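You operate a simulated robot arm through the tools that you are given. There is no shell and no other tool.

The job below is to be done with a simulated two-armed robot. You get a single attempt, and the scene is never put back.

JOB
Put one of the foam blocks from the clear end of the packing bench on the lower shelf of the packing bench. Take the capped bottle from the clear end of the packing bench and put it on the lower shelf of the packing bench. Put the 500 W bulb from the clear end of the packing bench on top of the red roller and the 300 W bulb on top of the green work lamp. Put the yellow tape roll on the lower shelf of the packing bench. Take the red cube light and leave it on top of the silver light bar. Put the slim carton marked "caps" from the top of the work bench on the green tile and the slim carton labelled "gels" on the clear end of the packing bench. Take the carton on the top of the clamps lid and put it away on the back shelf of the charger stand. Put the teal block on the top of the cables lid away on the top of the work bench. Put the big green plug on the red tile. The order is free. Set down upright: capped bottle, red cube light, slim carton, carton, teal block, big green plug.

It is judged by the outcome, as a careful person would: the job done as asked, and still so three seconds after it is handed in. It fails if anything else is knocked over, pushed out of place, dropped, spilled or broken. A push-on lid holds only when it is set on centred and level and pressed home; a screw cap is set on level and turned clockwise until tight.

ROBOT AND FRAMES
Two 7-joint arms with two-finger parallel grippers on one trunk, on a base that drives. Base frame: it is fixed to the floor where the robot stands at the start and does not move with it; the origin is under the middle of the robot, x ahead of it, y to its left, z up. Readings come in m, degrees, newtons and seconds.
The left shoulder is at the start at [0.07, 0.13, 1.187], the right one opposite. With the tool pointing down near the work surface each hand reaches from about 0.1 to 0.32 m from the robot's upright axis, wherever it stands, measured 20 degrees to its own side. Places, roughly: back shelf of the charger stand (145x21 cm) [-22.1, 0.12, 0.64]; big green plug [-3.25, -0.25, 0.5]; bulb [0.5, 0.5, 1]; capped bottle [0.5, 0.25, 1]; carton [-9.5, -1.75, 0.75]; clear end of the packing bench [0.6, 0.2, 0.9]; foam block (5x6x3 cm) [0.6, 0.5, 0.9]; green tile (18x18x3 cm) [-2.2, 2.1, 0.9]; green work lamp (6x6x8 cm) [0.5, 0.8, 0.9]; lower shelf of the packing bench [0.6, 0.2, 0.2]; red cube light [-2.5, 1.5, 1]; red roller (8x8x8 cm) [0.5, 0.6, 0.9]; red tile (18x18x3 cm) [-1.2, -0.2, 0.9]; silver light bar (8x55x7 cm) [-2.9, 0.1, 0.6]; slim carton [-2.5, 2, 1]; teal block (3x4x6 cm) [-9.8, -1.8, 0.6]; top of the work bench [-3, 1.9, 0.9]; yellow tape roll (7x7x3 cm) [-1.9, 1.5, 0.9]. Payload 1.57 kg a hand.
Tool frame (each hand has its own): the origin (TCP) lies between the finger pads and is the grasp point; the fingertips stand 0.03 m ahead of it; z points along the fingers, y is the line along which they close. Largest opening 0.08 m; finger width 0.017, thickness 0.012; the body of the gripper, 0.04 by 0.082 m, starts 0.08 m behind the TCP.
Orientation is that of the tool frame in the base frame, as [roll, pitch, yaw] about the fixed x, y, z axes, in that order (R = Rz(yaw) Ry(pitch) Rx(roll)). With the fingers straight down and closing along the base's y, the tool's x points along the base's -x, its y along +y and its z along -z.

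CONTROLS
- The arms move only by the tool send_rows. It takes "left_plan", "right_plan" or both (then of equal length, played together; a hand with none holds still); each is a list of rows, each an object of numbers (a shift or turn left out is 0, a gripper value left out holds the last): "grip": the gripper command, from -1 (shut) to 1 (fully open), values between in proportion; "tx", "ty", "tz": the shift along the tool's x, y, z in m; "wx", "wy", "wz": the turn, a rotation vector about the tool's x, y, z in degrees. In form: [{"grip": .., "tx": .., "ty": .., "tz": .., "wx": .., "wy": .., "wz": ..}, ...]. A call has 1 to 20 rows; each row is the pose to reach, as a shift and turn from the pose commanded when the call began, along the tool's axes at that moment. Rows are played at 5 a second. More than 0.05 m and 8.6 degrees between two rows, or a gripper value outside its range, and nothing of the call is played. A pose out of reach is approached as far as the arm can. The call stops where the force on the tool passes 40 N (or 10 N more than at its start, if that is more) or the arm is blocked; 0.2 s more then pass. The fingers move at their own pace (about 0.108 m/s each) and stop on an object; they squeeze with about 41 N. The grip force told is the motor's: it shows also when the fingers shut on nothing. Time passes only in rows, and 0.2 s behind the last, so rows that repeat a pose let the fingers close. It gives the time, the measured TCP pose, the force on the tool (base axes), the opening and the grip force at its end, in the units of the frame above (readings bear some noise), with the torque about the TCP (base axes, N m) and any sound that the robot's microphone picked up.
- Cameras (640 x 400 px; columns grow to the right, rows downward): "scene" is now at [0.1154, 0.0292, 1.3893]; the picture's right is [0.42, -0.91, 0.00], its down [-0.74, -0.34, -0.58] and it looks along [0.53, 0.25, -0.81] (base axes); focal length 214 px, centre (320, 200). "left" rides on the left gripper at [0.072, 0.007, -0.122] in its tool frame; the picture's right is [-0.09, 1.00, 0.00], its down [-0.84, -0.08, -0.54] and it looks along [-0.54, -0.05, 0.84] (tool axes); focal length 238 px, centre (320, 200). "right" rides on the right gripper at [0.072, -0.006, -0.122] in its tool frame; the picture's right is [0.09, 1.00, 0.00], its down [-0.84, 0.08, -0.54] and it looks along [-0.54, 0.05, 0.84] (tool axes); focal length 238 px, centre (320, 200). There is no depth. A picture from a camera that has moved, and an enlarged one, comes with that camera's place and axes in the base frame and with its lens.
- snapshot(camera): a new picture of that camera. No time passes.
- lift_body(by): slides the trunk up (or, below 0, down) by that many m; the arms and the scene camera ride with it, the base frame stays. It gives what a move gives, with no picture.
- roll_base(legs): drives the robot by 1 to 6 legs, each [ahead, left, turn to the left] in m, m and degrees, along the robot's own axes; the way and the turn of a leg run together, so that a leg with both is an arc; at most 1.5 m and 180 degrees a leg. The arms and the cameras ride along, it lands a little off, and it stops where it bumps. It gives what a move gives.
- aim_head(pan, tilt): turns the head with the scene camera to pan (to the left, within 86 degrees either way) and tilt (down, from -29 to 69), counted from straight ahead of the robot. It gives what a move gives.
- enlarge(camera, box): a new picture of the part [left, top, right, bottom] of that camera's present view, enlarged. No time passes.
- close_job(): hands the job in; it is judged then, once.

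Nothing tells you exact positions but the pictures and the camera data. Unless the task says otherwise, let go and move clear before handing in.

The tools are called after ">>>" by a JSON object that holds its "op" and its "data". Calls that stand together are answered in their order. send_rows: Moves the arms, as the interface text tells. Its arguments: {"type":"object","properties":{"left_plan":{"type":"array","items":{"type":"object","properties":{"grip":{"type":"number"},"tx":{"type":"number"},"ty":{"type":"number"},"tz":{"type":"number"},"wx":{"type":"number"},"wy":{"type":"number"},"wz":{"type":"number"}}}},"right_plan":{"type":"array","items":{"type":"object","properties":{"grip":{"type":"number"},"tx":{"type":"number"},"ty":{"type":"number"},"tz":{"type":"number"},"wx":{"type":"number"},"wy":{"type":"number"},"wz":{"type":"number"}}}}},"required":[]} The other tools are called the same way: lift_body (by) slides the trunk up or down; roll_base (legs) drives the base; aim_head (pan, tilt) turns the head that bears the scene camera; snapshot (camera) takes a picture; enlarge (camera, box) takes an enlarged picture of a part of a camera's view; close_job () hands the job in.

At the start:

```text
t: 0.0
left_tcp_pos: [0.2452, 0.2693, 1.1584]
left_tool_rot: [180.0, 0.0, -180.0]
left_ft_force: [-1.5, 0.9, -0.4]
left_torque: [0.0, 0.01, -0.01]
left_width: 0.0801
left_gripper_force: 0.0
right_tcp_pos: [0.3281, 0.0204, 1.2006]
right_tool_rot: [179.8, 0.1, 180.0]
right_ft_force: [0.3, -0.8, -0.8]
right_torque: [0.05, 0.01, 0.01]
right_width: 0.0801
right_gripper_force: 0.0
trunk travel left (down, up): [-0.825, 0.115]
robot x, y, heading: [-0.0045, 0.0007, -0.1]
head pan, tilt: [25.0, 54.5]
```

scene: 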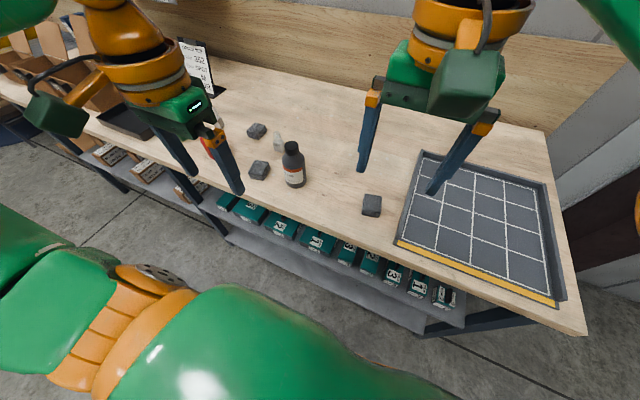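
right: 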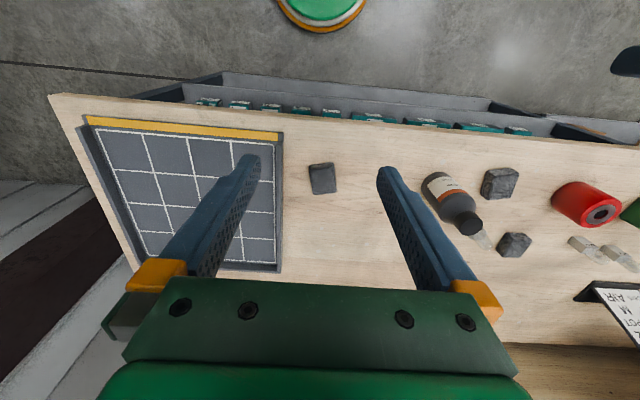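
left: 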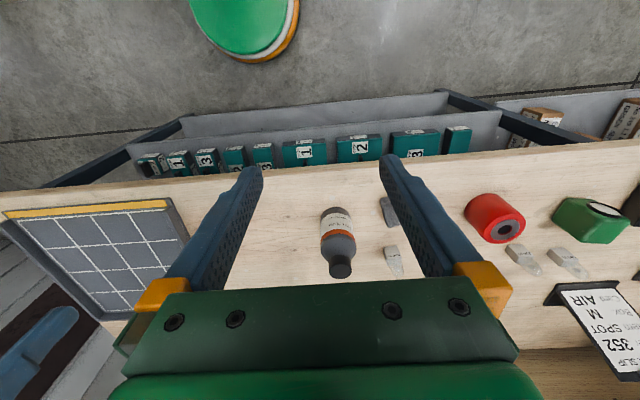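

I see the packing bench ahead with the foam blocks, the capped bottle, two bulbs, the red roller and the green work lamp. I'll look more closely at these before moving.

>>> {"op": "enlarge", "data": {"camera": "left", "box": [300, 150, 640, 362]}}

>>> {"op": "enlarge", "data": {"camera": "scene", "box": [160, 30, 480, 230]}}

>>> {"op": "enlarge", "data": {"camera": "right", "box": [300, 100, 640, 312]}}

```text
1.88 times, centred on (470, 256) of left
camera zoom: at [0.1739, 0.2774, 1.2796], right [0.09, 1.0, 0.0], down [0.84, -0.08, 0.54], along [0.54, -0.05, -0.84], focal length 449 px, centre (38, 95)
```

zoom: 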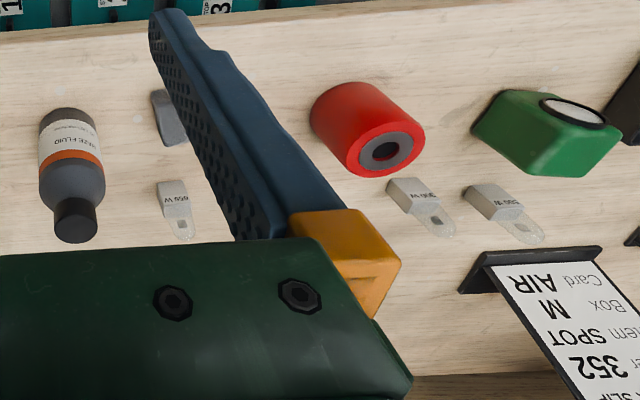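

```text
2.00 times, centred on (320, 130) of scene
camera zoom: at [0.1154, 0.0292, 1.3893], right [0.42, -0.91, 0.0], down [-0.74, -0.34, -0.58], along [0.53, 0.25, -0.81], focal length 429 px, centre (320, 340)
```

zoom: 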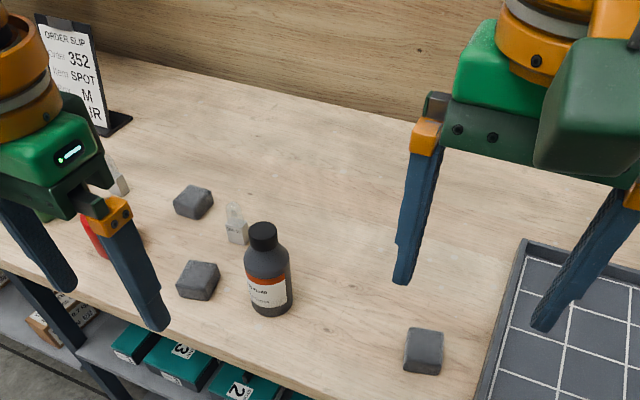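

```text
1.88 times, centred on (470, 206) of right
camera zoom: at [0.2571, 0.0144, 1.322], right [-0.09, 1.0, 0.0], down [0.84, 0.08, 0.54], along [0.54, 0.05, -0.84], focal length 449 px, centre (38, 189)
```

zoom: 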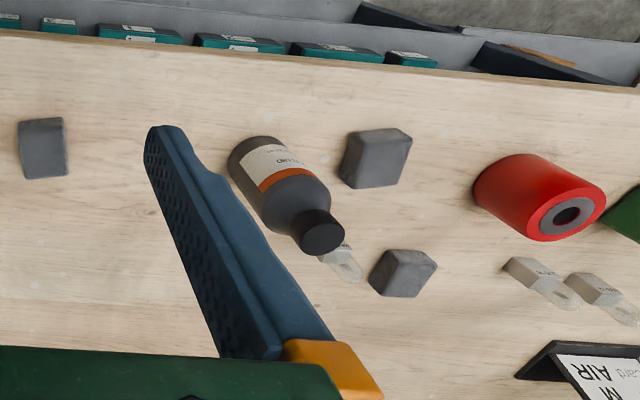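

Three bulbs, three foam blocks and a bottle are on the bench. I'll look around with the head to learn the layout before manipulating anything.

>>> {"op": "aim_head", "data": {"pan": 50, "tilt": 40}}

>>> {"op": "snapshot", "data": {"camera": "scene"}}

>>> {"op": "aim_head", "data": {"pan": 0, "tilt": 69}}

>>> {"op": "snapshot", "data": {"camera": "scene"}}

>>> {"op": "aim_head", "data": {"pan": 0, "tilt": 20}}

>>> {"op": "snapshot", "data": {"camera": "scene"}}

```text
t: 0.9
left_tcp_pos: [0.2446, 0.2719, 1.1587]
left_tool_rot: [180.0, 0.0, 180.0]
left_ft_force: [-0.8, -0.8, 0.2]
left_torque: [0.0, -0.02, -0.03]
left_width: 0.0799
left_gripper_force: 0.0
right_tcp_pos: [0.3268, 0.0206, 1.1996]
right_tool_rot: [179.8, 0.1, -180.0]
right_ft_force: [-0.8, 0.5, -0.1]
right_torque: [0.0, 0.02, -0.03]
right_width: 0.0799
right_gripper_force: 0.1
trunk travel left (down, up): [-0.825, 0.115]
robot x, y, heading: [0.0003, -0.0002, 0.1]
head pan, tilt: [50.0, 40.0]
```

```text
taken
camera scene: at [0.1041, 0.0636, 1.4092], right [0.77, -0.64, 0.0], down [-0.41, -0.49, -0.77], along [0.49, 0.59, -0.64], focal length 214 px, centre (320, 200)
```

scene: 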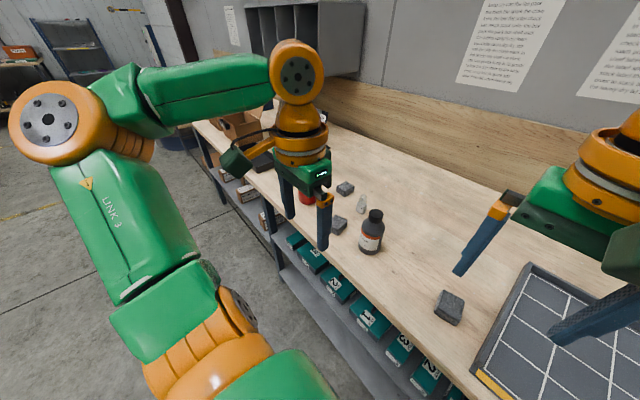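

```text
t: 2.1
left_tcp_pos: [0.2451, 0.2711, 1.159]
left_tool_rot: [179.9, 0.1, -180.0]
left_ft_force: [-0.1, -0.6, -0.8]
left_torque: [0.0, 0.01, -0.04]
left_width: 0.0798
left_gripper_force: 0.0
right_tcp_pos: [0.3267, 0.0211, 1.2009]
right_tool_rot: [179.9, 0.1, -180.0]
right_ft_force: [0.8, -0.5, 0.1]
right_torque: [-0.01, 0.02, 0.02]
right_width: 0.08
right_gripper_force: 0.0
trunk travel left (down, up): [-0.825, 0.115]
robot x, y, heading: [-0.0023, 0.0009, -0.1]
head pan, tilt: [0.0, 68.8]
```

```text
taken
camera scene: at [0.1054, -0.0013, 1.3732], right [0.0, -1.0, 0.0], down [-0.93, 0.0, -0.36], along [0.36, 0.0, -0.93], focal length 214 px, centre (320, 200)
```

scene: 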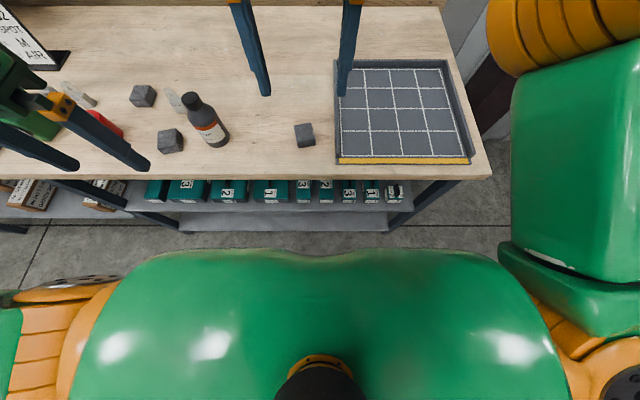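

```text
t: 3.2
left_tcp_pos: [0.2454, 0.2714, 1.1587]
left_tool_rot: [-180.0, 0.0, 180.0]
left_ft_force: [0.7, 0.1, 0.0]
left_torque: [-0.02, 0.0, -0.01]
left_width: 0.0799
left_gripper_force: 0.1
right_tcp_pos: [0.3267, 0.0207, 1.1991]
right_tool_rot: [179.8, 0.2, 180.0]
right_ft_force: [-0.1, 0.2, -0.3]
right_torque: [-0.03, 0.01, 0.01]
right_width: 0.0801
right_gripper_force: 0.1
trunk travel left (down, up): [-0.825, 0.115]
robot x, y, heading: [0.0025, -0.0038, 0.0]
head pan, tilt: [0.0, 20.0]
```

```text
taken
camera scene: at [0.1425, -0.0015, 1.4406], right [0.0, -1.0, 0.0], down [-0.34, 0.0, -0.94], along [0.94, 0.0, -0.34], focal length 214 px, centre (320, 200)
```

scene: 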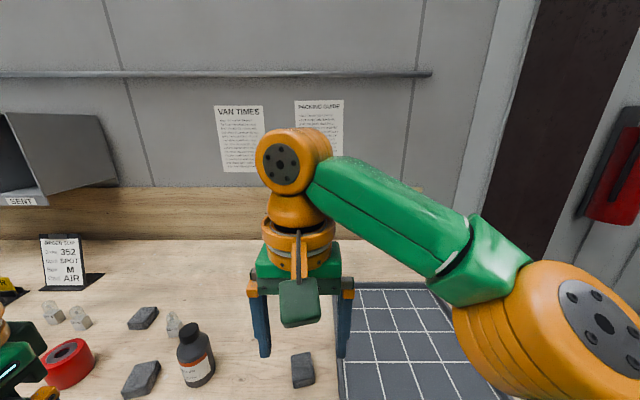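

The left and right hands both hang over the bench. I'll test how far forward the arms really reach, with a safe motion at height.

>>> {"op": "send_rows", "data": {"right_plan": [{"tx": -0.05}, {"tx": -0.1}, {"tx": -0.15}, {"tx": -0.2}, {"tx": -0.25}, {"tx": -0.3}, {"tx": -0.3}, {"tx": -0.3}]}}

>>> {"op": "snapshot", "data": {"camera": "scene"}}

```text
t: 5.0
left_tcp_pos: [0.2471, 0.2693, 1.1583]
left_tool_rot: [180.0, 0.1, 180.0]
left_ft_force: [-0.9, -0.4, 0.1]
left_torque: [-0.01, 0.0, 0.01]
left_width: 0.08
left_gripper_force: 0.1
right_tcp_pos: [0.4384, -0.0325, 1.1203]
right_tool_rot: [179.9, 0.0, 180.0]
right_ft_force: [1.4, -0.5, -0.3]
right_torque: [0.03, -0.01, 0.01]
right_width: 0.0801
right_gripper_force: 0.0
right hand out of reach, approached as far as the arm can: row 1, 2, 3, 4, 5, 6, 7, 8
trunk travel left (down, up): [-0.825, 0.115]
robot x, y, heading: [0.001, -0.0004, 0.0]
head pan, tilt: [0.0, 20.0]
```

```text
taken
camera scene: at [0.1438, -0.0019, 1.4405], right [0.0, -1.0, 0.0], down [-0.34, 0.0, -0.94], along [0.94, 0.0, -0.34], focal length 214 px, centre (320, 200)
```

scene: 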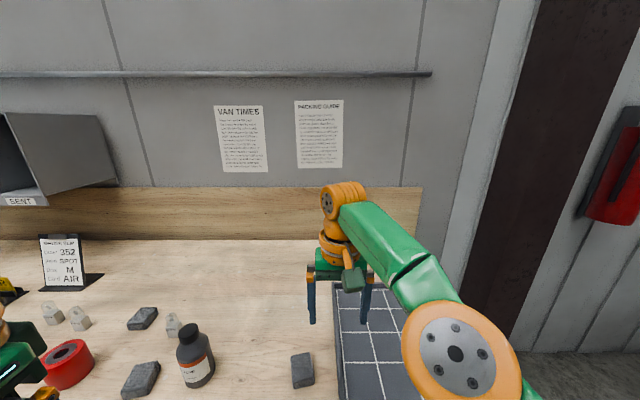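

The arm is stretched out here, so I know the reach limit. I'll bring the right hand back and check how the commanded pose is tracked.

>>> {"op": "send_rows", "data": {"right_plan": [{"tx": 0.05}, {"tx": 0.1}, {"tx": 0.1}]}}

```text
t: 5.8
left_tcp_pos: [0.2452, 0.2716, 1.1576]
left_tool_rot: [-179.9, 0.0, -180.0]
left_ft_force: [-0.6, 0.4, -0.5]
left_torque: [0.0, -0.01, 0.0]
left_width: 0.0798
left_gripper_force: 0.0
right_tcp_pos: [0.3416, -0.0316, 1.1177]
right_tool_rot: [179.8, 0.1, 179.9]
right_ft_force: [-0.4, -0.9, 0.5]
right_torque: [-0.01, 0.0, 0.04]
right_width: 0.08
right_gripper_force: 0.0
trunk travel left (down, up): [-0.825, 0.115]
robot x, y, heading: [0.0024, -0.0032, 0.2]
head pan, tilt: [0.0, 20.0]
```

The commanded pose is clamped to what was reached. I'll tuck the right hand in, shift left along the bench to face the bulbs, and look.

>>> {"op": "send_rows", "data": {"right_plan": [{"tx": 0.04, "ty": -0.03}, {"tx": 0.08, "ty": -0.06, "tz": -0.03}, {"tx": 0.1, "ty": -0.1, "tz": -0.05}, {"tx": 0.1, "ty": -0.14, "tz": -0.08}]}}

>>> {"op": "roll_base", "data": {"legs": [[0, 0.5, 0]]}}

>>> {"op": "aim_head", "data": {"pan": 0, "tilt": 50}}

>>> {"op": "snapshot", "data": {"camera": "scene"}}

>>> {"op": "snapshot", "data": {"camera": "left"}}

>>> {"op": "snapshot", "data": {"camera": "right"}}

```text
refused: row 2 steps farther than a row can; nothing moved
```

```text
t: 8.8
left_tcp_pos: [0.2452, 0.769, 1.1587]
left_tool_rot: [179.8, 0.0, -180.0]
left_ft_force: [0.2, 0.0, 0.2]
left_torque: [-0.05, 0.01, 0.0]
left_width: 0.0802
left_gripper_force: 0.1
right_tcp_pos: [0.3404, 0.4676, 1.1173]
right_tool_rot: [179.8, 0.1, -180.0]
right_ft_force: [0.6, 0.3, 0.3]
right_torque: [0.0, 0.02, -0.02]
right_width: 0.08
right_gripper_force: 0.1
trunk travel left (down, up): [-0.825, 0.115]
robot x, y, heading: [-0.0012, 0.4983, 0.1]
head pan, tilt: [0.0, 20.0]
```

```text
t: 9.7
left_tcp_pos: [0.2447, 0.7721, 1.1586]
left_tool_rot: [179.9, 0.0, 180.0]
left_ft_force: [0.0, 0.5, -0.5]
left_torque: [0.0, 0.02, -0.02]
left_width: 0.0802
left_gripper_force: 0.0
right_tcp_pos: [0.3402, 0.468, 1.1183]
right_tool_rot: [179.7, 0.1, -180.0]
right_ft_force: [-0.3, 1.2, -0.5]
right_torque: [-0.03, 0.0, -0.03]
right_width: 0.08
right_gripper_force: 0.1
trunk travel left (down, up): [-0.825, 0.115]
robot x, y, heading: [-0.0042, 0.5014, 0.0]
head pan, tilt: [0.0, 50.0]
```

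```text
taken
camera scene: at [0.1264, 0.4994, 1.3951], right [0.0, -1.0, 0.0], down [-0.77, 0.0, -0.64], along [0.64, 0.0, -0.77], focal length 214 px, centre (320, 200)
```

scene: 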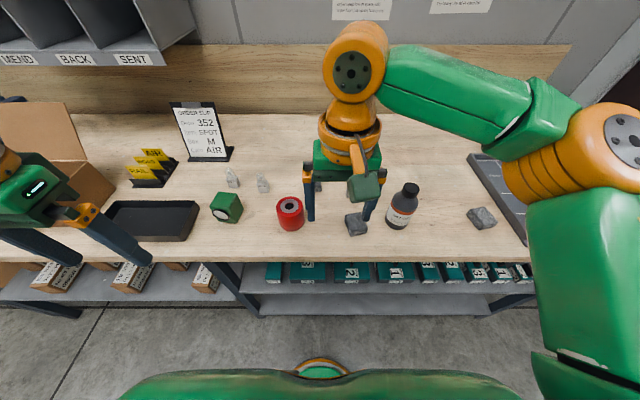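

```text
taken
camera left: at [0.1737, 0.7783, 1.2796], right [0.09, 1.0, 0.0], down [0.84, -0.08, 0.54], along [0.54, -0.05, -0.84], focal length 238 px, centre (320, 200)
```

left: 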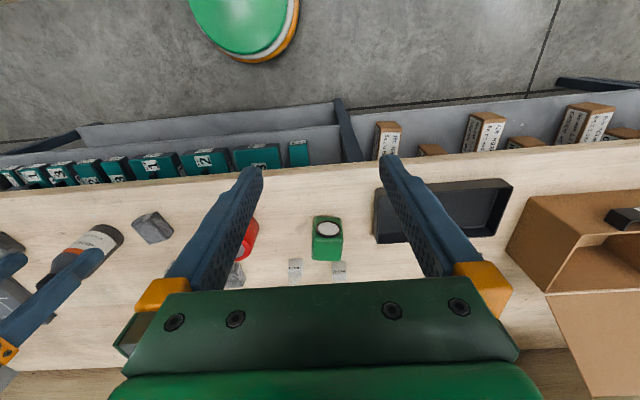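

```text
taken
camera right: at [0.2705, 0.4631, 1.2403], right [-0.09, 1.0, 0.0], down [0.84, 0.08, 0.54], along [0.54, 0.05, -0.84], focal length 238 px, centre (320, 200)
```

right: 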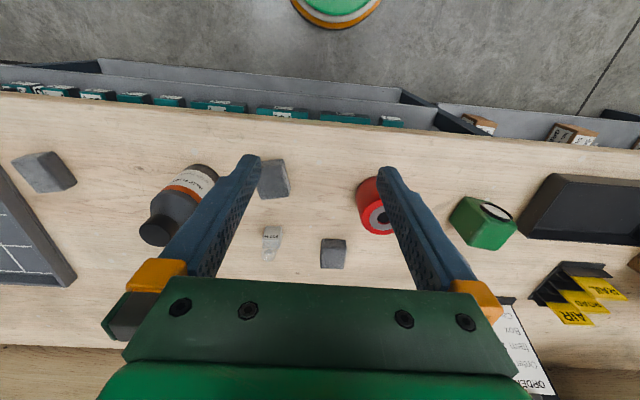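

Now I can see the bulbs, roller and lamp better. I'll zoom in to read labels and see their shapes.

>>> {"op": "enlarge", "data": {"camera": "scene", "box": [190, 140, 350, 240]}}

>>> {"op": "enlarge", "data": {"camera": "left", "box": [260, 200, 400, 290]}}

>>> {"op": "enlarge", "data": {"camera": "right", "box": [230, 150, 550, 280]}}

>>> {"op": "enlarge", "data": {"camera": "scene", "box": [100, 80, 260, 260]}}

```text
4.00 times, centred on (270, 190) of scene
camera zoom: at [0.1264, 0.4994, 1.3951], right [0.0, -1.0, 0.0], down [-0.77, 0.0, -0.64], along [0.64, 0.0, -0.77], focal length 858 px, centre (520, 240)
```

zoom: 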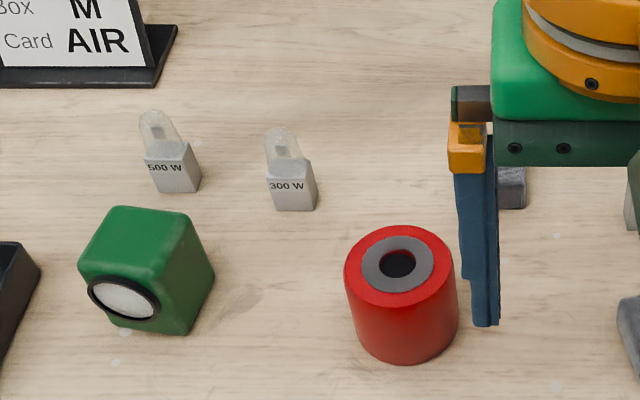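

```text
4.44 times, centred on (330, 245) of left
camera zoom: at [0.1737, 0.7783, 1.2796], right [0.09, 1.0, 0.0], down [0.84, -0.08, 0.54], along [0.54, -0.05, -0.84], focal length 1059 px, centre (276, 0)
```

zoom: 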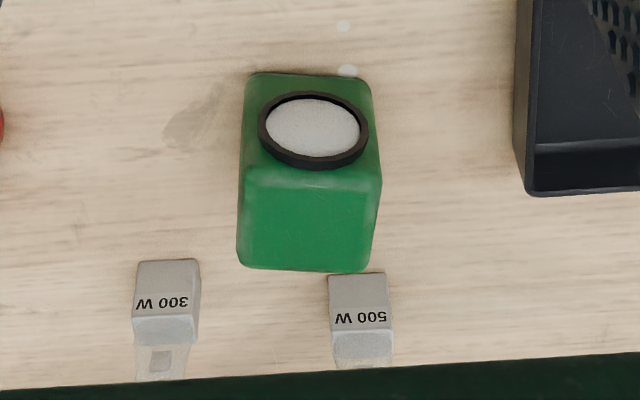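

```text
2.00 times, centred on (390, 215) of right
camera zoom: at [0.2705, 0.4631, 1.2403], right [-0.09, 1.0, 0.0], down [0.84, 0.08, 0.54], along [0.54, 0.05, -0.84], focal length 477 px, centre (180, 170)
```

zoom: 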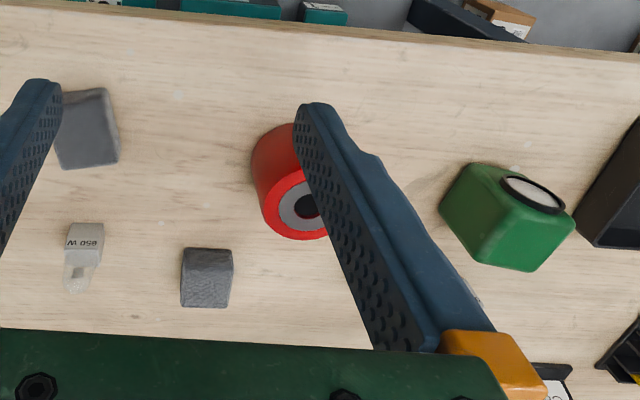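

```text
2.22 times, centred on (180, 170) of scene
camera zoom: at [0.1264, 0.4994, 1.3951], right [0.0, -1.0, 0.0], down [-0.77, 0.0, -0.64], along [0.64, 0.0, -0.77], focal length 477 px, centre (631, 267)
```

zoom: 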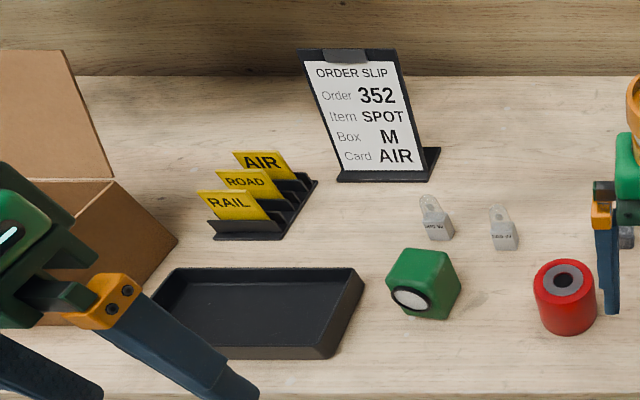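

The 500 W bulb is on the left (about x 0.59, y 0.77) and the 300 W beside it (0.57, 0.675); the roller is near (0.45, 0.57) and the lamp near (0.45, 0.73). I'll tuck the right hand, raise the trunk, and drive closer.

>>> {"op": "send_rows", "data": {"right_plan": [{"tx": 0.028, "ty": -0.03, "tz": -0.025}, {"tx": 0.056, "ty": -0.06, "tz": -0.05}, {"tx": 0.084, "ty": -0.09, "tz": -0.075}, {"tx": 0.112, "ty": -0.12, "tz": -0.1}]}}

>>> {"op": "lift_body", "data": {"by": 0.1}}

>>> {"op": "roll_base", "data": {"legs": [[0.1, 0.05, 0]]}}

>>> {"op": "snapshot", "data": {"camera": "left"}}

>>> {"op": "snapshot", "data": {"camera": "scene"}}

```text
t: 10.7
left_tcp_pos: [0.2431, 0.7704, 1.1606]
left_tool_rot: [-180.0, 0.1, -180.0]
left_ft_force: [0.4, -0.6, 0.0]
left_torque: [0.03, 0.01, 0.01]
left_width: 0.0799
left_gripper_force: 0.1
right_tcp_pos: [0.227, 0.3497, 1.2148]
right_tool_rot: [179.9, 0.2, -180.0]
right_ft_force: [0.3, -0.2, -0.9]
right_torque: [-0.01, -0.04, -0.03]
right_width: 0.08
right_gripper_force: 0.0
trunk travel left (down, up): [-0.825, 0.115]
robot x, y, heading: [-0.0002, 0.4986, 0.1]
head pan, tilt: [0.0, 50.0]
```

```text
t: 12.1
left_tcp_pos: [0.2447, 0.773, 1.2593]
left_tool_rot: [179.9, -0.1, 180.0]
left_ft_force: [1.0, 0.2, 0.4]
left_torque: [-0.01, 0.0, 0.01]
left_width: 0.0799
left_gripper_force: 0.1
right_tcp_pos: [0.2295, 0.35, 1.3147]
right_tool_rot: [179.7, 0.1, 180.0]
right_ft_force: [-0.3, 0.7, -0.1]
right_torque: [0.02, 0.01, -0.01]
right_width: 0.08
right_gripper_force: 0.0
trunk travel left (down, up): [-0.925, 0.015]
robot x, y, heading: [-0.0035, 0.4953, 0.2]
head pan, tilt: [0.0, 50.0]
```

```text
t: 13.3
left_tcp_pos: [0.3381, 0.8182, 1.2598]
left_tool_rot: [179.9, 0.3, 179.8]
left_ft_force: [-0.6, -0.3, 0.5]
left_torque: [0.02, -0.02, 0.01]
left_width: 0.08
left_gripper_force: 0.1
right_tcp_pos: [0.3228, 0.3974, 1.3165]
right_tool_rot: [179.7, 0.5, 179.9]
right_ft_force: [-0.5, -1.2, -0.2]
right_torque: [0.02, 0.0, -0.01]
right_width: 0.0797
right_gripper_force: 0.0
trunk travel left (down, up): [-0.925, 0.015]
robot x, y, heading: [0.101, 0.5519, -0.2]
head pan, tilt: [0.0, 50.0]
```

```text
taken
camera left: at [0.2667, 0.8244, 1.3815], right [0.09, 1.0, 0.0], down [0.83, -0.08, 0.55], along [0.54, -0.05, -0.84], focal length 238 px, centre (320, 200)
```

left: 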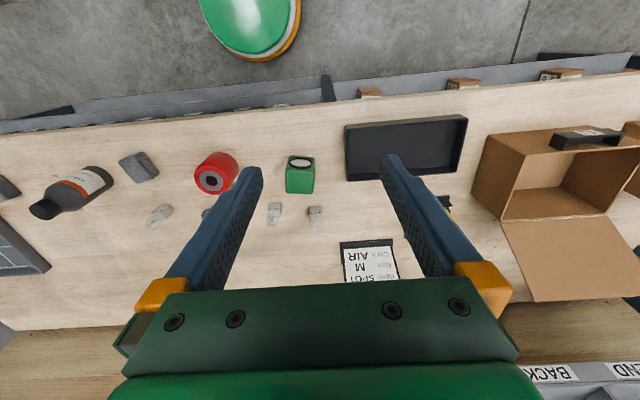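

```text
taken
camera scene: at [0.2182, 0.5453, 1.4958], right [0.0, -1.0, 0.0], down [-0.76, 0.0, -0.65], along [0.65, 0.0, -0.76], focal length 214 px, centre (320, 200)
```

scene: 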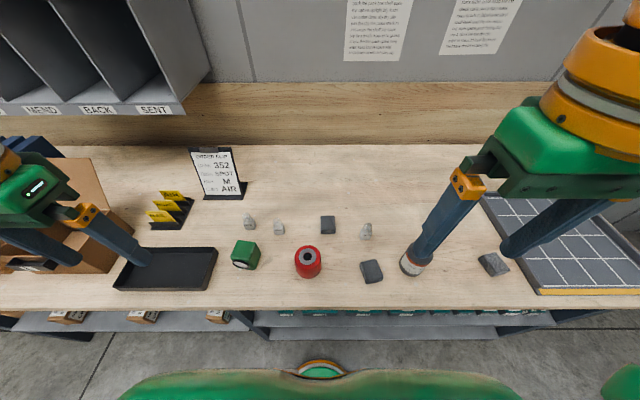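

Closer now. I'll zoom to measure the bulbs, lamp and roller.

>>> {"op": "enlarge", "data": {"camera": "scene", "box": [210, 195, 370, 295]}}

>>> {"op": "enlarge", "data": {"camera": "left", "box": [180, 140, 340, 240]}}

```text
4.00 times, centred on (290, 245) of scene
camera zoom: at [0.2182, 0.5453, 1.4958], right [0.0, -1.0, 0.0], down [-0.76, 0.0, -0.65], along [0.65, 0.0, -0.76], focal length 858 px, centre (440, 20)
```

zoom: 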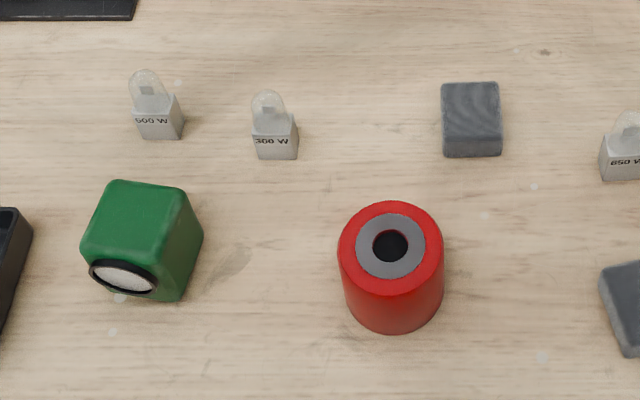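

```text
4.00 times, centred on (260, 190) of left
camera zoom: at [0.2667, 0.8244, 1.3815], right [0.09, 1.0, 0.0], down [0.83, -0.08, 0.55], along [0.54, -0.05, -0.84], focal length 953 px, centre (560, 240)
```

zoom: 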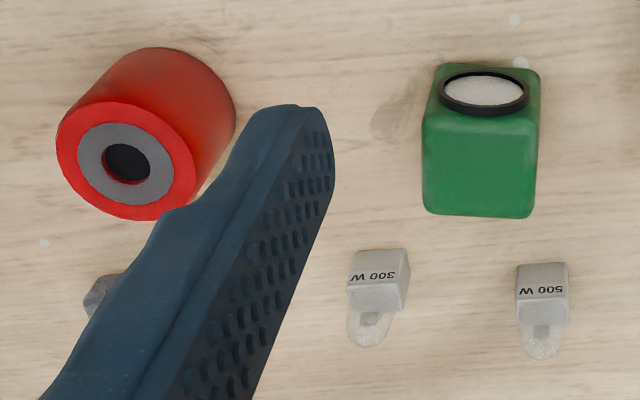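

I'll bring the left hand over the 500 W bulb, staying about 12 cm above the bench, and check alignment with its camera.

>>> {"op": "send_rows", "data": {"left_plan": [{"tx": -0.033, "ty": -0.005, "tz": 0.03}, {"tx": -0.066, "ty": -0.01, "tz": 0.06}, {"tx": -0.099, "ty": -0.015, "tz": 0.09}, {"tx": -0.132, "ty": -0.02, "tz": 0.12}, {"tx": -0.165, "ty": -0.025, "tz": 0.15}, {"tx": -0.198, "ty": -0.03, "tz": 0.18}, {"tx": -0.231, "ty": -0.035, "tz": 0.21}, {"tx": -0.262, "ty": -0.04, "tz": 0.24}, {"tx": -0.262, "ty": -0.04, "tz": 0.24}]}}

>>> {"op": "snapshot", "data": {"camera": "left"}}

>>> {"op": "snapshot", "data": {"camera": "scene"}}

```text
t: 15.3
left_tcp_pos: [0.5315, 0.7972, 1.0572]
left_tool_rot: [-180.0, 0.1, 179.9]
left_ft_force: [-0.6, 0.1, 0.4]
left_torque: [0.03, -0.01, 0.01]
left_width: 0.0798
left_gripper_force: 0.2
left hand out of reach, approached as far as the arm can: row 7, 8, 9
right_tcp_pos: [0.3289, 0.4007, 1.3148]
right_tool_rot: [179.8, 0.1, -180.0]
right_ft_force: [0.2, -0.4, 0.6]
right_torque: [-0.01, -0.03, 0.03]
right_width: 0.0801
right_gripper_force: 0.1
trunk travel left (down, up): [-0.925, 0.015]
robot x, y, heading: [0.0996, 0.549, -0.3]
head pan, tilt: [0.0, 50.0]
```

```text
taken
camera left: at [0.4616, 0.8034, 1.1772], right [0.09, 1.0, 0.0], down [0.84, -0.08, 0.54], along [0.54, -0.05, -0.84], focal length 238 px, centre (320, 200)
```

left: 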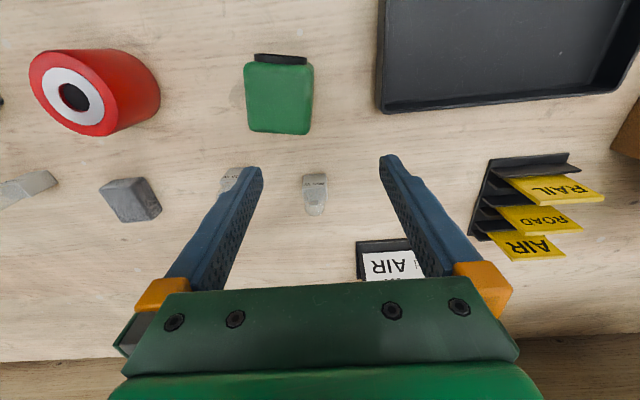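

```text
taken
camera scene: at [0.2266, 0.549, 1.495], right [0.0, -1.0, 0.0], down [-0.77, 0.0, -0.64], along [0.64, 0.0, -0.77], focal length 214 px, centre (320, 200)
```

scene: 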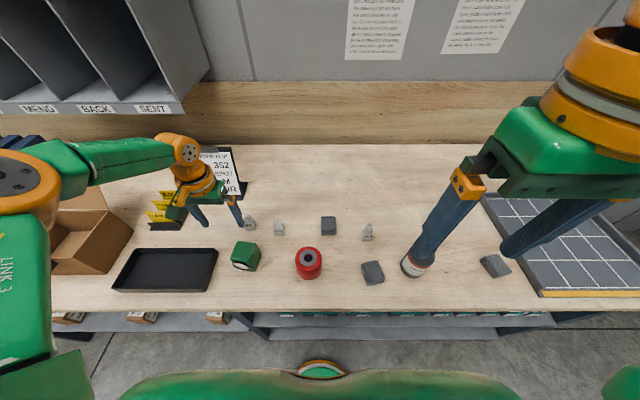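

The arm runs out of reach at full trunk height. I'll pull the hand back a bit, tilt the tool forward about 24°, and lower the trunk so the shoulder height suits the reach better.

>>> {"op": "send_rows", "data": {"left_plan": [{"tx": 0.02, "tz": -0.02, "wy": -8}, {"tx": 0.04, "tz": -0.04, "wy": -16}, {"tx": 0.05, "tz": -0.06, "wy": -24}, {"tx": 0.05, "tz": -0.06, "wy": -24}]}}

>>> {"op": "lift_body", "data": {"by": -0.1}}

>>> {"op": "roll_base", "data": {"legs": [[0.035, 0, 0.3]]}}

>>> {"op": "snapshot", "data": {"camera": "left"}}

```text
t: 16.3
left_tcp_pos: [0.4831, 0.7995, 1.1184]
left_tool_rot: [-180.0, 24.1, 179.9]
left_ft_force: [0.8, -0.1, -0.2]
left_torque: [0.0, 0.02, -0.01]
left_width: 0.08
left_gripper_force: 0.1
right_tcp_pos: [0.3288, 0.4002, 1.3148]
right_tool_rot: [179.7, 0.1, 179.9]
right_ft_force: [0.8, -0.1, 0.2]
right_torque: [-0.02, 0.04, 0.02]
right_width: 0.08
right_gripper_force: 0.0
trunk travel left (down, up): [-0.925, 0.015]
robot x, y, heading: [0.0976, 0.5502, -0.0]
head pan, tilt: [0.0, 50.0]
```

```text
t: 17.6
left_tcp_pos: [0.4824, 0.8005, 1.018]
left_tool_rot: [-180.0, 24.0, 179.9]
left_ft_force: [-0.3, 0.1, -0.3]
left_torque: [-0.01, 0.02, -0.01]
left_width: 0.08
left_gripper_force: 0.1
right_tcp_pos: [0.3287, 0.3998, 1.2145]
right_tool_rot: [179.7, 0.0, 179.9]
right_ft_force: [-0.2, 0.0, -0.2]
right_torque: [0.02, -0.01, -0.05]
right_width: 0.0802
right_gripper_force: 0.0
trunk travel left (down, up): [-0.825, 0.115]
robot x, y, heading: [0.0957, 0.549, -0.2]
head pan, tilt: [0.0, 50.0]
```

```text
t: 18.5
left_tcp_pos: [0.5098, 0.803, 1.0202]
left_tool_rot: [-180.0, 24.4, -179.7]
left_ft_force: [-1.6, -0.1, -0.3]
left_torque: [-0.01, -0.04, -0.01]
left_width: 0.0802
left_gripper_force: 0.1
right_tcp_pos: [0.3578, 0.4021, 1.2168]
right_tool_rot: [179.8, 0.5, -179.8]
right_ft_force: [-0.8, -0.2, -0.3]
right_torque: [0.03, -0.07, 0.01]
right_width: 0.0795
right_gripper_force: 0.0
trunk travel left (down, up): [-0.825, 0.115]
robot x, y, heading: [0.1363, 0.5541, 0.4]
head pan, tilt: [0.0, 50.0]
```

```text
taken
camera left: at [0.3948, 0.8088, 1.1008], right [0.08, 1.0, 0.04], down [0.54, -0.07, 0.84], along [0.84, -0.05, -0.54], focal length 238 px, centre (320, 200)
```

left: 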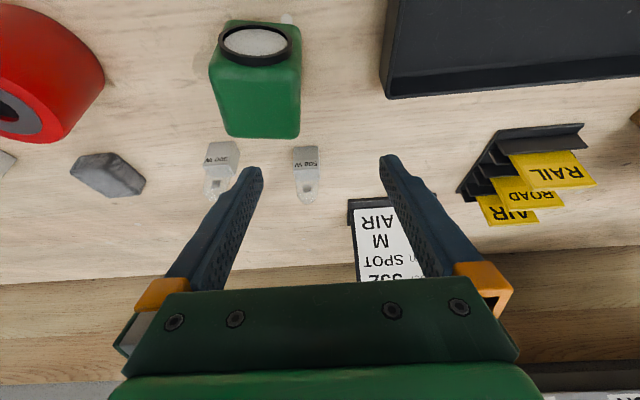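

Hand camera shows the 500 W bulb near (0.605, 0.782). I'll move to just above it with the tilted tool.

>>> {"op": "send_rows", "data": {"left_plan": [{"tx": -0.0193, "ty": -0.007, "tz": 0.0305}, {"tx": -0.0386, "ty": -0.014, "tz": 0.061}, {"tx": -0.0579, "ty": -0.021, "tz": 0.0914}, {"tx": -0.0579, "ty": -0.021, "tz": 0.0914}]}}

>>> {"op": "snapshot", "data": {"camera": "left"}}

```text
t: 19.5
left_tcp_pos: [0.6054, 0.7824, 0.9573]
left_tool_rot: [-179.9, 24.0, -179.7]
left_ft_force: [-0.8, 0.3, -0.5]
left_torque: [0.01, 0.01, 0.0]
left_width: 0.0798
left_gripper_force: 0.0
right_tcp_pos: [0.365, 0.4018, 1.2156]
right_tool_rot: [179.8, 0.0, -179.7]
right_ft_force: [-0.1, -0.8, 0.9]
right_torque: [0.01, 0.02, -0.01]
right_width: 0.0801
right_gripper_force: 0.1
trunk travel left (down, up): [-0.825, 0.115]
robot x, y, heading: [0.1323, 0.5501, -0.0]
head pan, tilt: [0.0, 50.0]
```

```text
taken
camera left: at [0.4916, 0.7902, 1.0381], right [0.08, 1.0, 0.04], down [0.54, -0.07, 0.84], along [0.83, -0.05, -0.55], focal length 238 px, centre (320, 200)
```

left: 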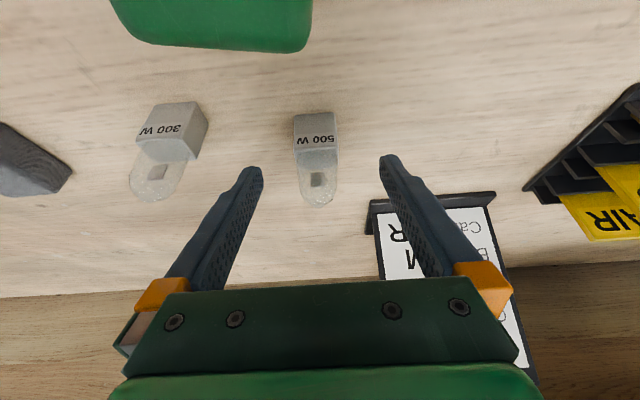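

Aligned with the 500 W bulb's base. I'll lower, close, and lift.

>>> {"op": "send_rows", "data": {"left_plan": [{"tx": 0.0167, "tz": 0.0145}, {"tx": 0.0167, "tz": 0.0145}, {"tx": 0.0167, "tz": 0.0145, "grip": -1}, {"tx": 0.0167, "tz": 0.0145, "grip": -1}, {"tx": 0.0167, "tz": 0.0145, "grip": -1}, {"tx": 0.0167, "tz": 0.0145, "grip": -1}]}}

>>> {"op": "snapshot", "data": {"camera": "left"}}

```text
t: 20.9
left_tcp_pos: [0.5948, 0.7828, 0.9376]
left_tool_rot: [179.9, 24.0, -179.7]
left_ft_force: [-0.5, 0.0, 0.9]
left_torque: [0.02, 0.0, -0.01]
left_width: 0.0307
left_gripper_force: 39.2
right_tcp_pos: [0.3652, 0.4027, 1.2155]
right_tool_rot: [179.8, 0.1, -179.8]
right_ft_force: [0.1, -0.3, 0.3]
right_torque: [0.02, 0.0, 0.02]
right_width: 0.0799
right_gripper_force: 0.1
trunk travel left (down, up): [-0.825, 0.115]
robot x, y, heading: [0.1361, 0.5527, 0.2]
head pan, tilt: [0.0, 50.0]
```

```text
taken
camera left: at [0.4803, 0.7896, 1.0187], right [0.08, 1.0, 0.04], down [0.54, -0.07, 0.84], along [0.84, -0.05, -0.55], focal length 238 px, centre (320, 200)
```

left: 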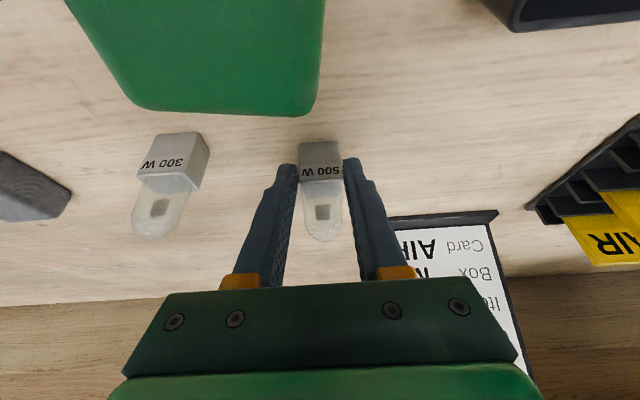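

Gripped at 3.1 cm width. I'll lift and carry it toward the roller, then check from the hand and head cameras.

>>> {"op": "send_rows", "data": {"left_plan": [{"tx": -0.0149, "tz": -0.0335}, {"tx": -0.0298, "tz": -0.067}, {"tx": -0.0447, "tz": -0.1005}, {"tx": -0.0226, "ty": -0.0342, "tz": -0.1103}, {"tx": -0.0005, "ty": -0.0683, "tz": -0.1202}, {"tx": 0.0215, "ty": -0.1025, "tz": -0.13}, {"tx": 0.0436, "ty": -0.1367, "tz": -0.1398}, {"tx": 0.0657, "ty": -0.1708, "tz": -0.1497}, {"tx": 0.0878, "ty": -0.205, "tz": -0.1595}, {"tx": 0.0878, "ty": -0.205, "tz": -0.1595}]}}

>>> {"op": "snapshot", "data": {"camera": "left"}}

>>> {"op": "snapshot", "data": {"camera": "scene"}}

```text
t: 23.1
left_tcp_pos: [0.4722, 0.6336, 1.05]
left_tool_rot: [-179.8, 23.9, -179.8]
left_ft_force: [0.4, -0.1, -0.3]
left_torque: [0.01, 0.01, 0.02]
left_width: 0.0308
left_gripper_force: 40.1
left hand out of reach, approached as far as the arm can: row 8, 9, 10
right_tcp_pos: [0.3657, 0.4016, 1.2147]
right_tool_rot: [179.8, 0.0, -179.8]
right_ft_force: [-0.1, -0.4, -0.4]
right_torque: [0.04, 0.03, 0.0]
right_width: 0.0801
right_gripper_force: 0.0
trunk travel left (down, up): [-0.825, 0.115]
robot x, y, heading: [0.1351, 0.5488, 0.5]
head pan, tilt: [0.0, 50.0]
```

```text
taken
camera left: at [0.3572, 0.6401, 1.1314], right [0.08, 1.0, 0.03], down [0.54, -0.07, 0.84], along [0.83, -0.05, -0.55], focal length 238 px, centre (320, 200)
```

left: 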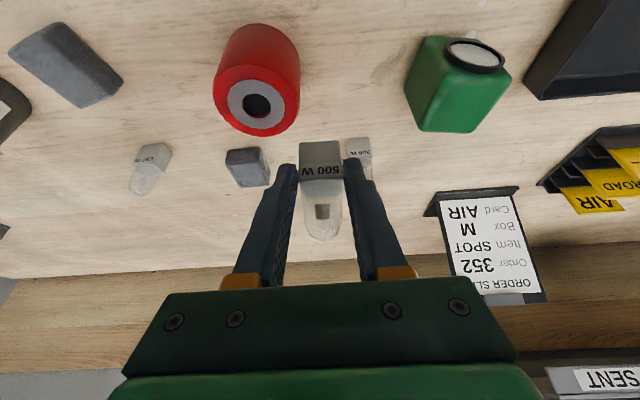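

```text
taken
camera scene: at [0.2612, 0.55, 1.395], right [0.0, -1.0, 0.0], down [-0.77, 0.0, -0.64], along [0.64, 0.0, -0.77], focal length 214 px, centre (320, 200)
```

scene: 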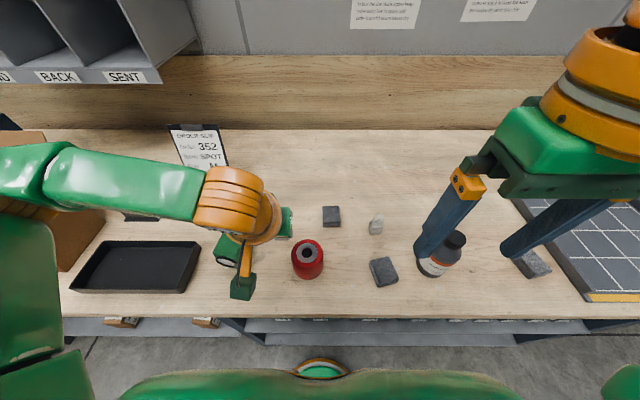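

The left hand is at its inner limit, so I'll shift the base to the right a bit so the roller comes under the left hand.

>>> {"op": "roll_base", "data": {"legs": [[0, -0.07, 0]]}}

>>> {"op": "snapshot", "data": {"camera": "left"}}

>>> {"op": "enlarge", "data": {"camera": "scene", "box": [240, 180, 400, 280]}}

```text
t: 24.1
left_tcp_pos: [0.4716, 0.5702, 1.0502]
left_tool_rot: [-179.4, 24.0, -179.6]
left_ft_force: [0.6, 0.1, -0.4]
left_torque: [-0.04, 0.0, -0.01]
left_width: 0.031
left_gripper_force: 39.4
right_tcp_pos: [0.3654, 0.3403, 1.2162]
right_tool_rot: [-179.8, 0.2, -179.9]
right_ft_force: [-0.4, 0.3, -0.3]
right_torque: [-0.07, 0.01, -0.01]
right_width: 0.08
right_gripper_force: 0.1
trunk travel left (down, up): [-0.825, 0.115]
robot x, y, heading: [0.1318, 0.4819, 0.1]
head pan, tilt: [0.0, 50.0]
```

```text
taken
camera left: at [0.3573, 0.5779, 1.1309], right [0.08, 1.0, 0.03], down [0.54, -0.07, 0.84], along [0.83, -0.05, -0.55], focal length 238 px, centre (320, 200)
```

left: 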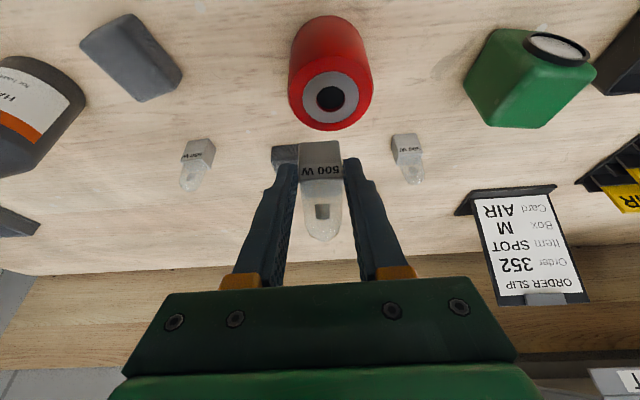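

```text
4.00 times, centred on (320, 230) of scene
camera zoom: at [0.2609, 0.4897, 1.395], right [0.0, -1.0, 0.01], down [-0.77, -0.01, -0.64], along [0.64, 0.0, -0.77], focal length 858 px, centre (320, 80)
```

zoom: 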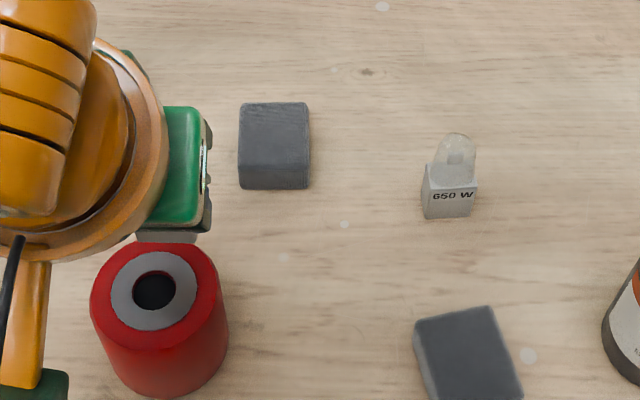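

The roller top is centred near (0.459, 0.579). I'll centre the bulb over it and descend to just above the top.

>>> {"op": "send_rows", "data": {"left_plan": [{"tx": 0.0178, "ty": 0.008, "tz": -0.0079}, {"tx": 0.0178, "ty": 0.008, "tz": -0.0079}, {"tx": 0.0235, "ty": 0.008, "tz": 0.0049}, {"tx": 0.0284, "ty": 0.008, "tz": 0.0158}, {"tx": 0.0284, "ty": 0.008, "tz": 0.0158}]}}

>>> {"op": "snapshot", "data": {"camera": "left"}}

>>> {"op": "snapshot", "data": {"camera": "right"}}

>>> {"op": "enlarge", "data": {"camera": "scene", "box": [240, 180, 400, 280]}}

```text
t: 25.3
left_tcp_pos: [0.4532, 0.5728, 1.0228]
left_tool_rot: [-179.8, 24.0, -179.9]
left_ft_force: [-0.4, -0.2, -0.4]
left_torque: [0.01, 0.01, -0.03]
left_width: 0.0306
left_gripper_force: 39.6
right_tcp_pos: [0.3646, 0.334, 1.2157]
right_tool_rot: [179.9, 0.2, -179.9]
right_ft_force: [0.9, 0.8, -0.9]
right_torque: [-0.04, -0.01, -0.02]
right_width: 0.0801
right_gripper_force: 0.0
trunk travel left (down, up): [-0.825, 0.115]
robot x, y, heading: [0.1347, 0.483, 0.1]
head pan, tilt: [0.0, 50.0]
```

```text
taken
camera left: at [0.3379, 0.5789, 1.104], right [0.08, 1.0, 0.03], down [0.54, -0.07, 0.84], along [0.83, -0.05, -0.55], focal length 238 px, centre (320, 200)
```

left: 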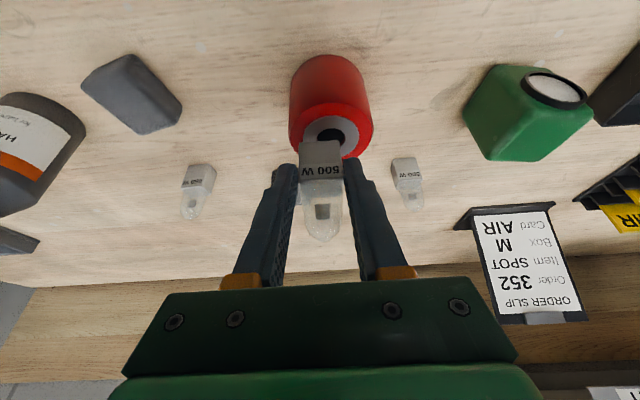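

```text
taken
camera right: at [0.2936, 0.3272, 1.3376], right [-0.09, 1.0, 0.0], down [0.84, 0.08, 0.54], along [0.54, 0.05, -0.84], focal length 238 px, centre (320, 200)
```

right: 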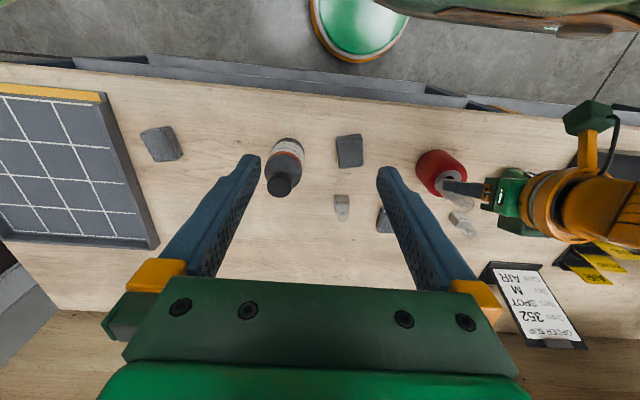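

```text
4.00 times, centred on (320, 230) of scene
camera zoom: at [0.2607, 0.4818, 1.3951], right [0.0, -1.0, 0.0], down [-0.77, 0.0, -0.64], along [0.64, 0.0, -0.77], focal length 858 px, centre (320, 80)
```

zoom: 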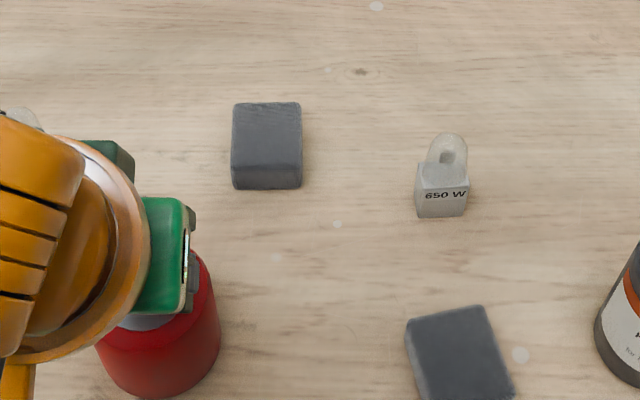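

>>> {"op": "enlarge", "data": {"camera": "left", "box": [250, 50, 410, 150]}}

>>> {"op": "enlarge", "data": {"camera": "left", "box": [290, 110, 370, 160]}}

>>> {"op": "enlarge", "data": {"camera": "right", "box": [400, 130, 520, 230]}}

```text
4.00 times, centred on (330, 100) of left
camera zoom: at [0.3379, 0.5789, 1.104], right [0.08, 1.0, 0.03], down [0.54, -0.07, 0.84], along [0.83, -0.05, -0.55], focal length 953 px, centre (280, 600)
```

zoom: 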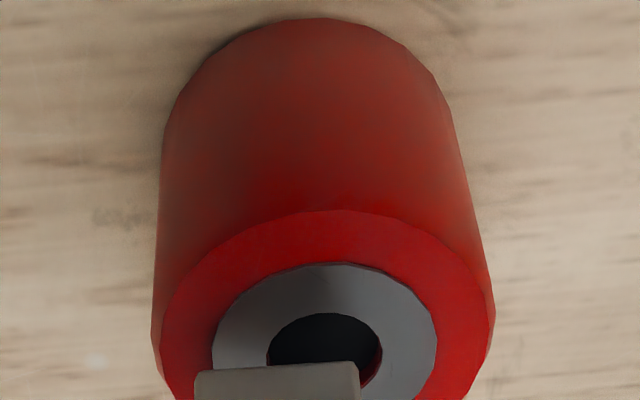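

```text
8.00 times, centred on (330, 135) of left
camera zoom: at [0.3379, 0.5789, 1.104], right [0.08, 1.0, 0.03], down [0.54, -0.07, 0.84], along [0.83, -0.05, -0.55], focal length 1907 px, centre (240, 720)
```

zoom: 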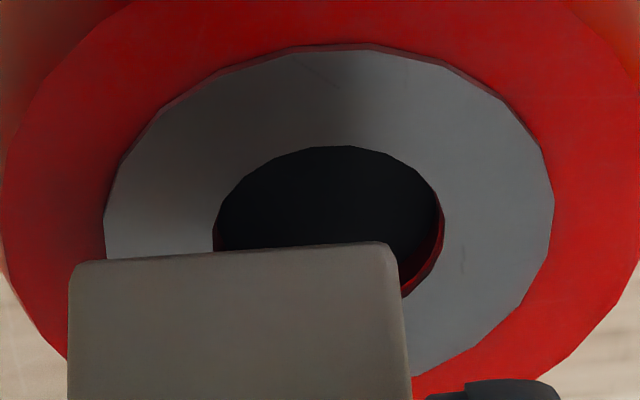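

```text
4.00 times, centred on (460, 180) of right
camera zoom: at [0.2936, 0.3272, 1.3376], right [-0.09, 1.0, 0.0], down [0.84, 0.08, 0.54], along [0.54, 0.05, -0.84], focal length 953 px, centre (-240, 280)
```

zoom: 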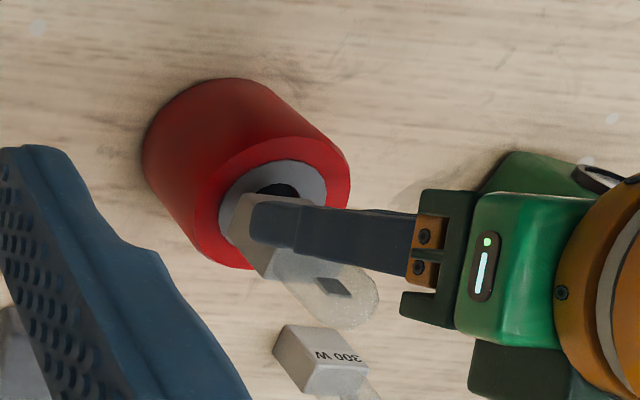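

The hand camera suggests the bench top is about z = 0.889 (block bottom is ~4.9 cm below TCP), so the roller top is about 0.968. I'll correct by 9 mm left and 5 mm back and lower in small steps.

>>> {"op": "send_rows", "data": {"left_plan": [{"tx": 0.0046, "ty": 0.0087, "tz": -0.002}, {"tx": 0.0046, "ty": 0.0087, "tz": -0.002}, {"tx": 0.0062, "ty": 0.0087, "tz": 0.0017}, {"tx": 0.0062, "ty": 0.0087, "tz": 0.0017}]}}

>>> {"op": "enlarge", "data": {"camera": "left", "box": [290, 110, 370, 160]}}

>>> {"op": "enlarge", "data": {"camera": "right", "box": [400, 130, 520, 230]}}

```text
t: 26.3
left_tcp_pos: [0.4466, 0.5804, 1.0197]
left_tool_rot: [-179.9, 24.0, -179.8]
left_ft_force: [0.2, 0.4, -0.2]
left_torque: [0.0, 0.01, -0.01]
left_width: 0.0307
left_gripper_force: 39.4
right_tcp_pos: [0.3656, 0.3325, 1.2155]
right_tool_rot: [179.8, 0.2, -179.9]
right_ft_force: [-0.8, 0.0, -0.3]
right_torque: [-0.01, 0.0, -0.02]
right_width: 0.08
right_gripper_force: 0.1
trunk travel left (down, up): [-0.825, 0.115]
robot x, y, heading: [0.1346, 0.4849, 0.2]
head pan, tilt: [0.0, 50.0]
```

```text
8.00 times, centred on (330, 135) of left
camera zoom: at [0.3324, 0.5865, 1.1012], right [0.08, 1.0, 0.04], down [0.54, -0.07, 0.84], along [0.83, -0.05, -0.55], focal length 1907 px, centre (240, 720)
```

zoom: 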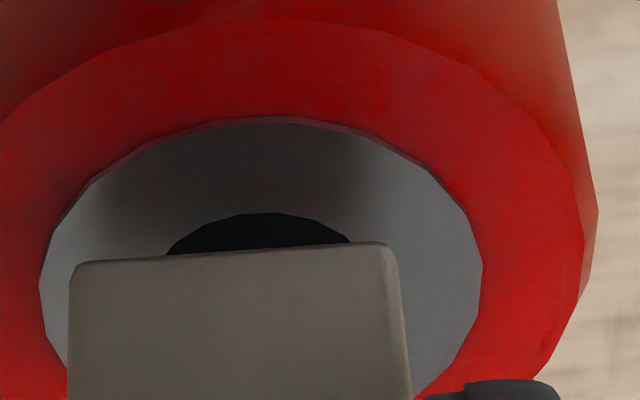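

```text
4.00 times, centred on (460, 180) of right
camera zoom: at [0.2938, 0.3264, 1.3375], right [-0.09, 1.0, 0.0], down [0.84, 0.08, 0.54], along [0.54, 0.05, -0.84], focal length 953 px, centre (-240, 280)
```

zoom: 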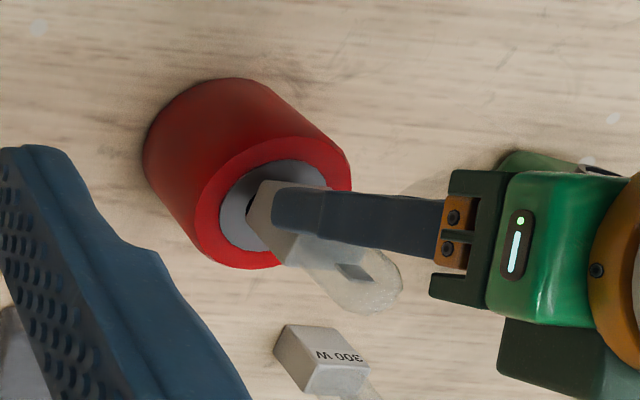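

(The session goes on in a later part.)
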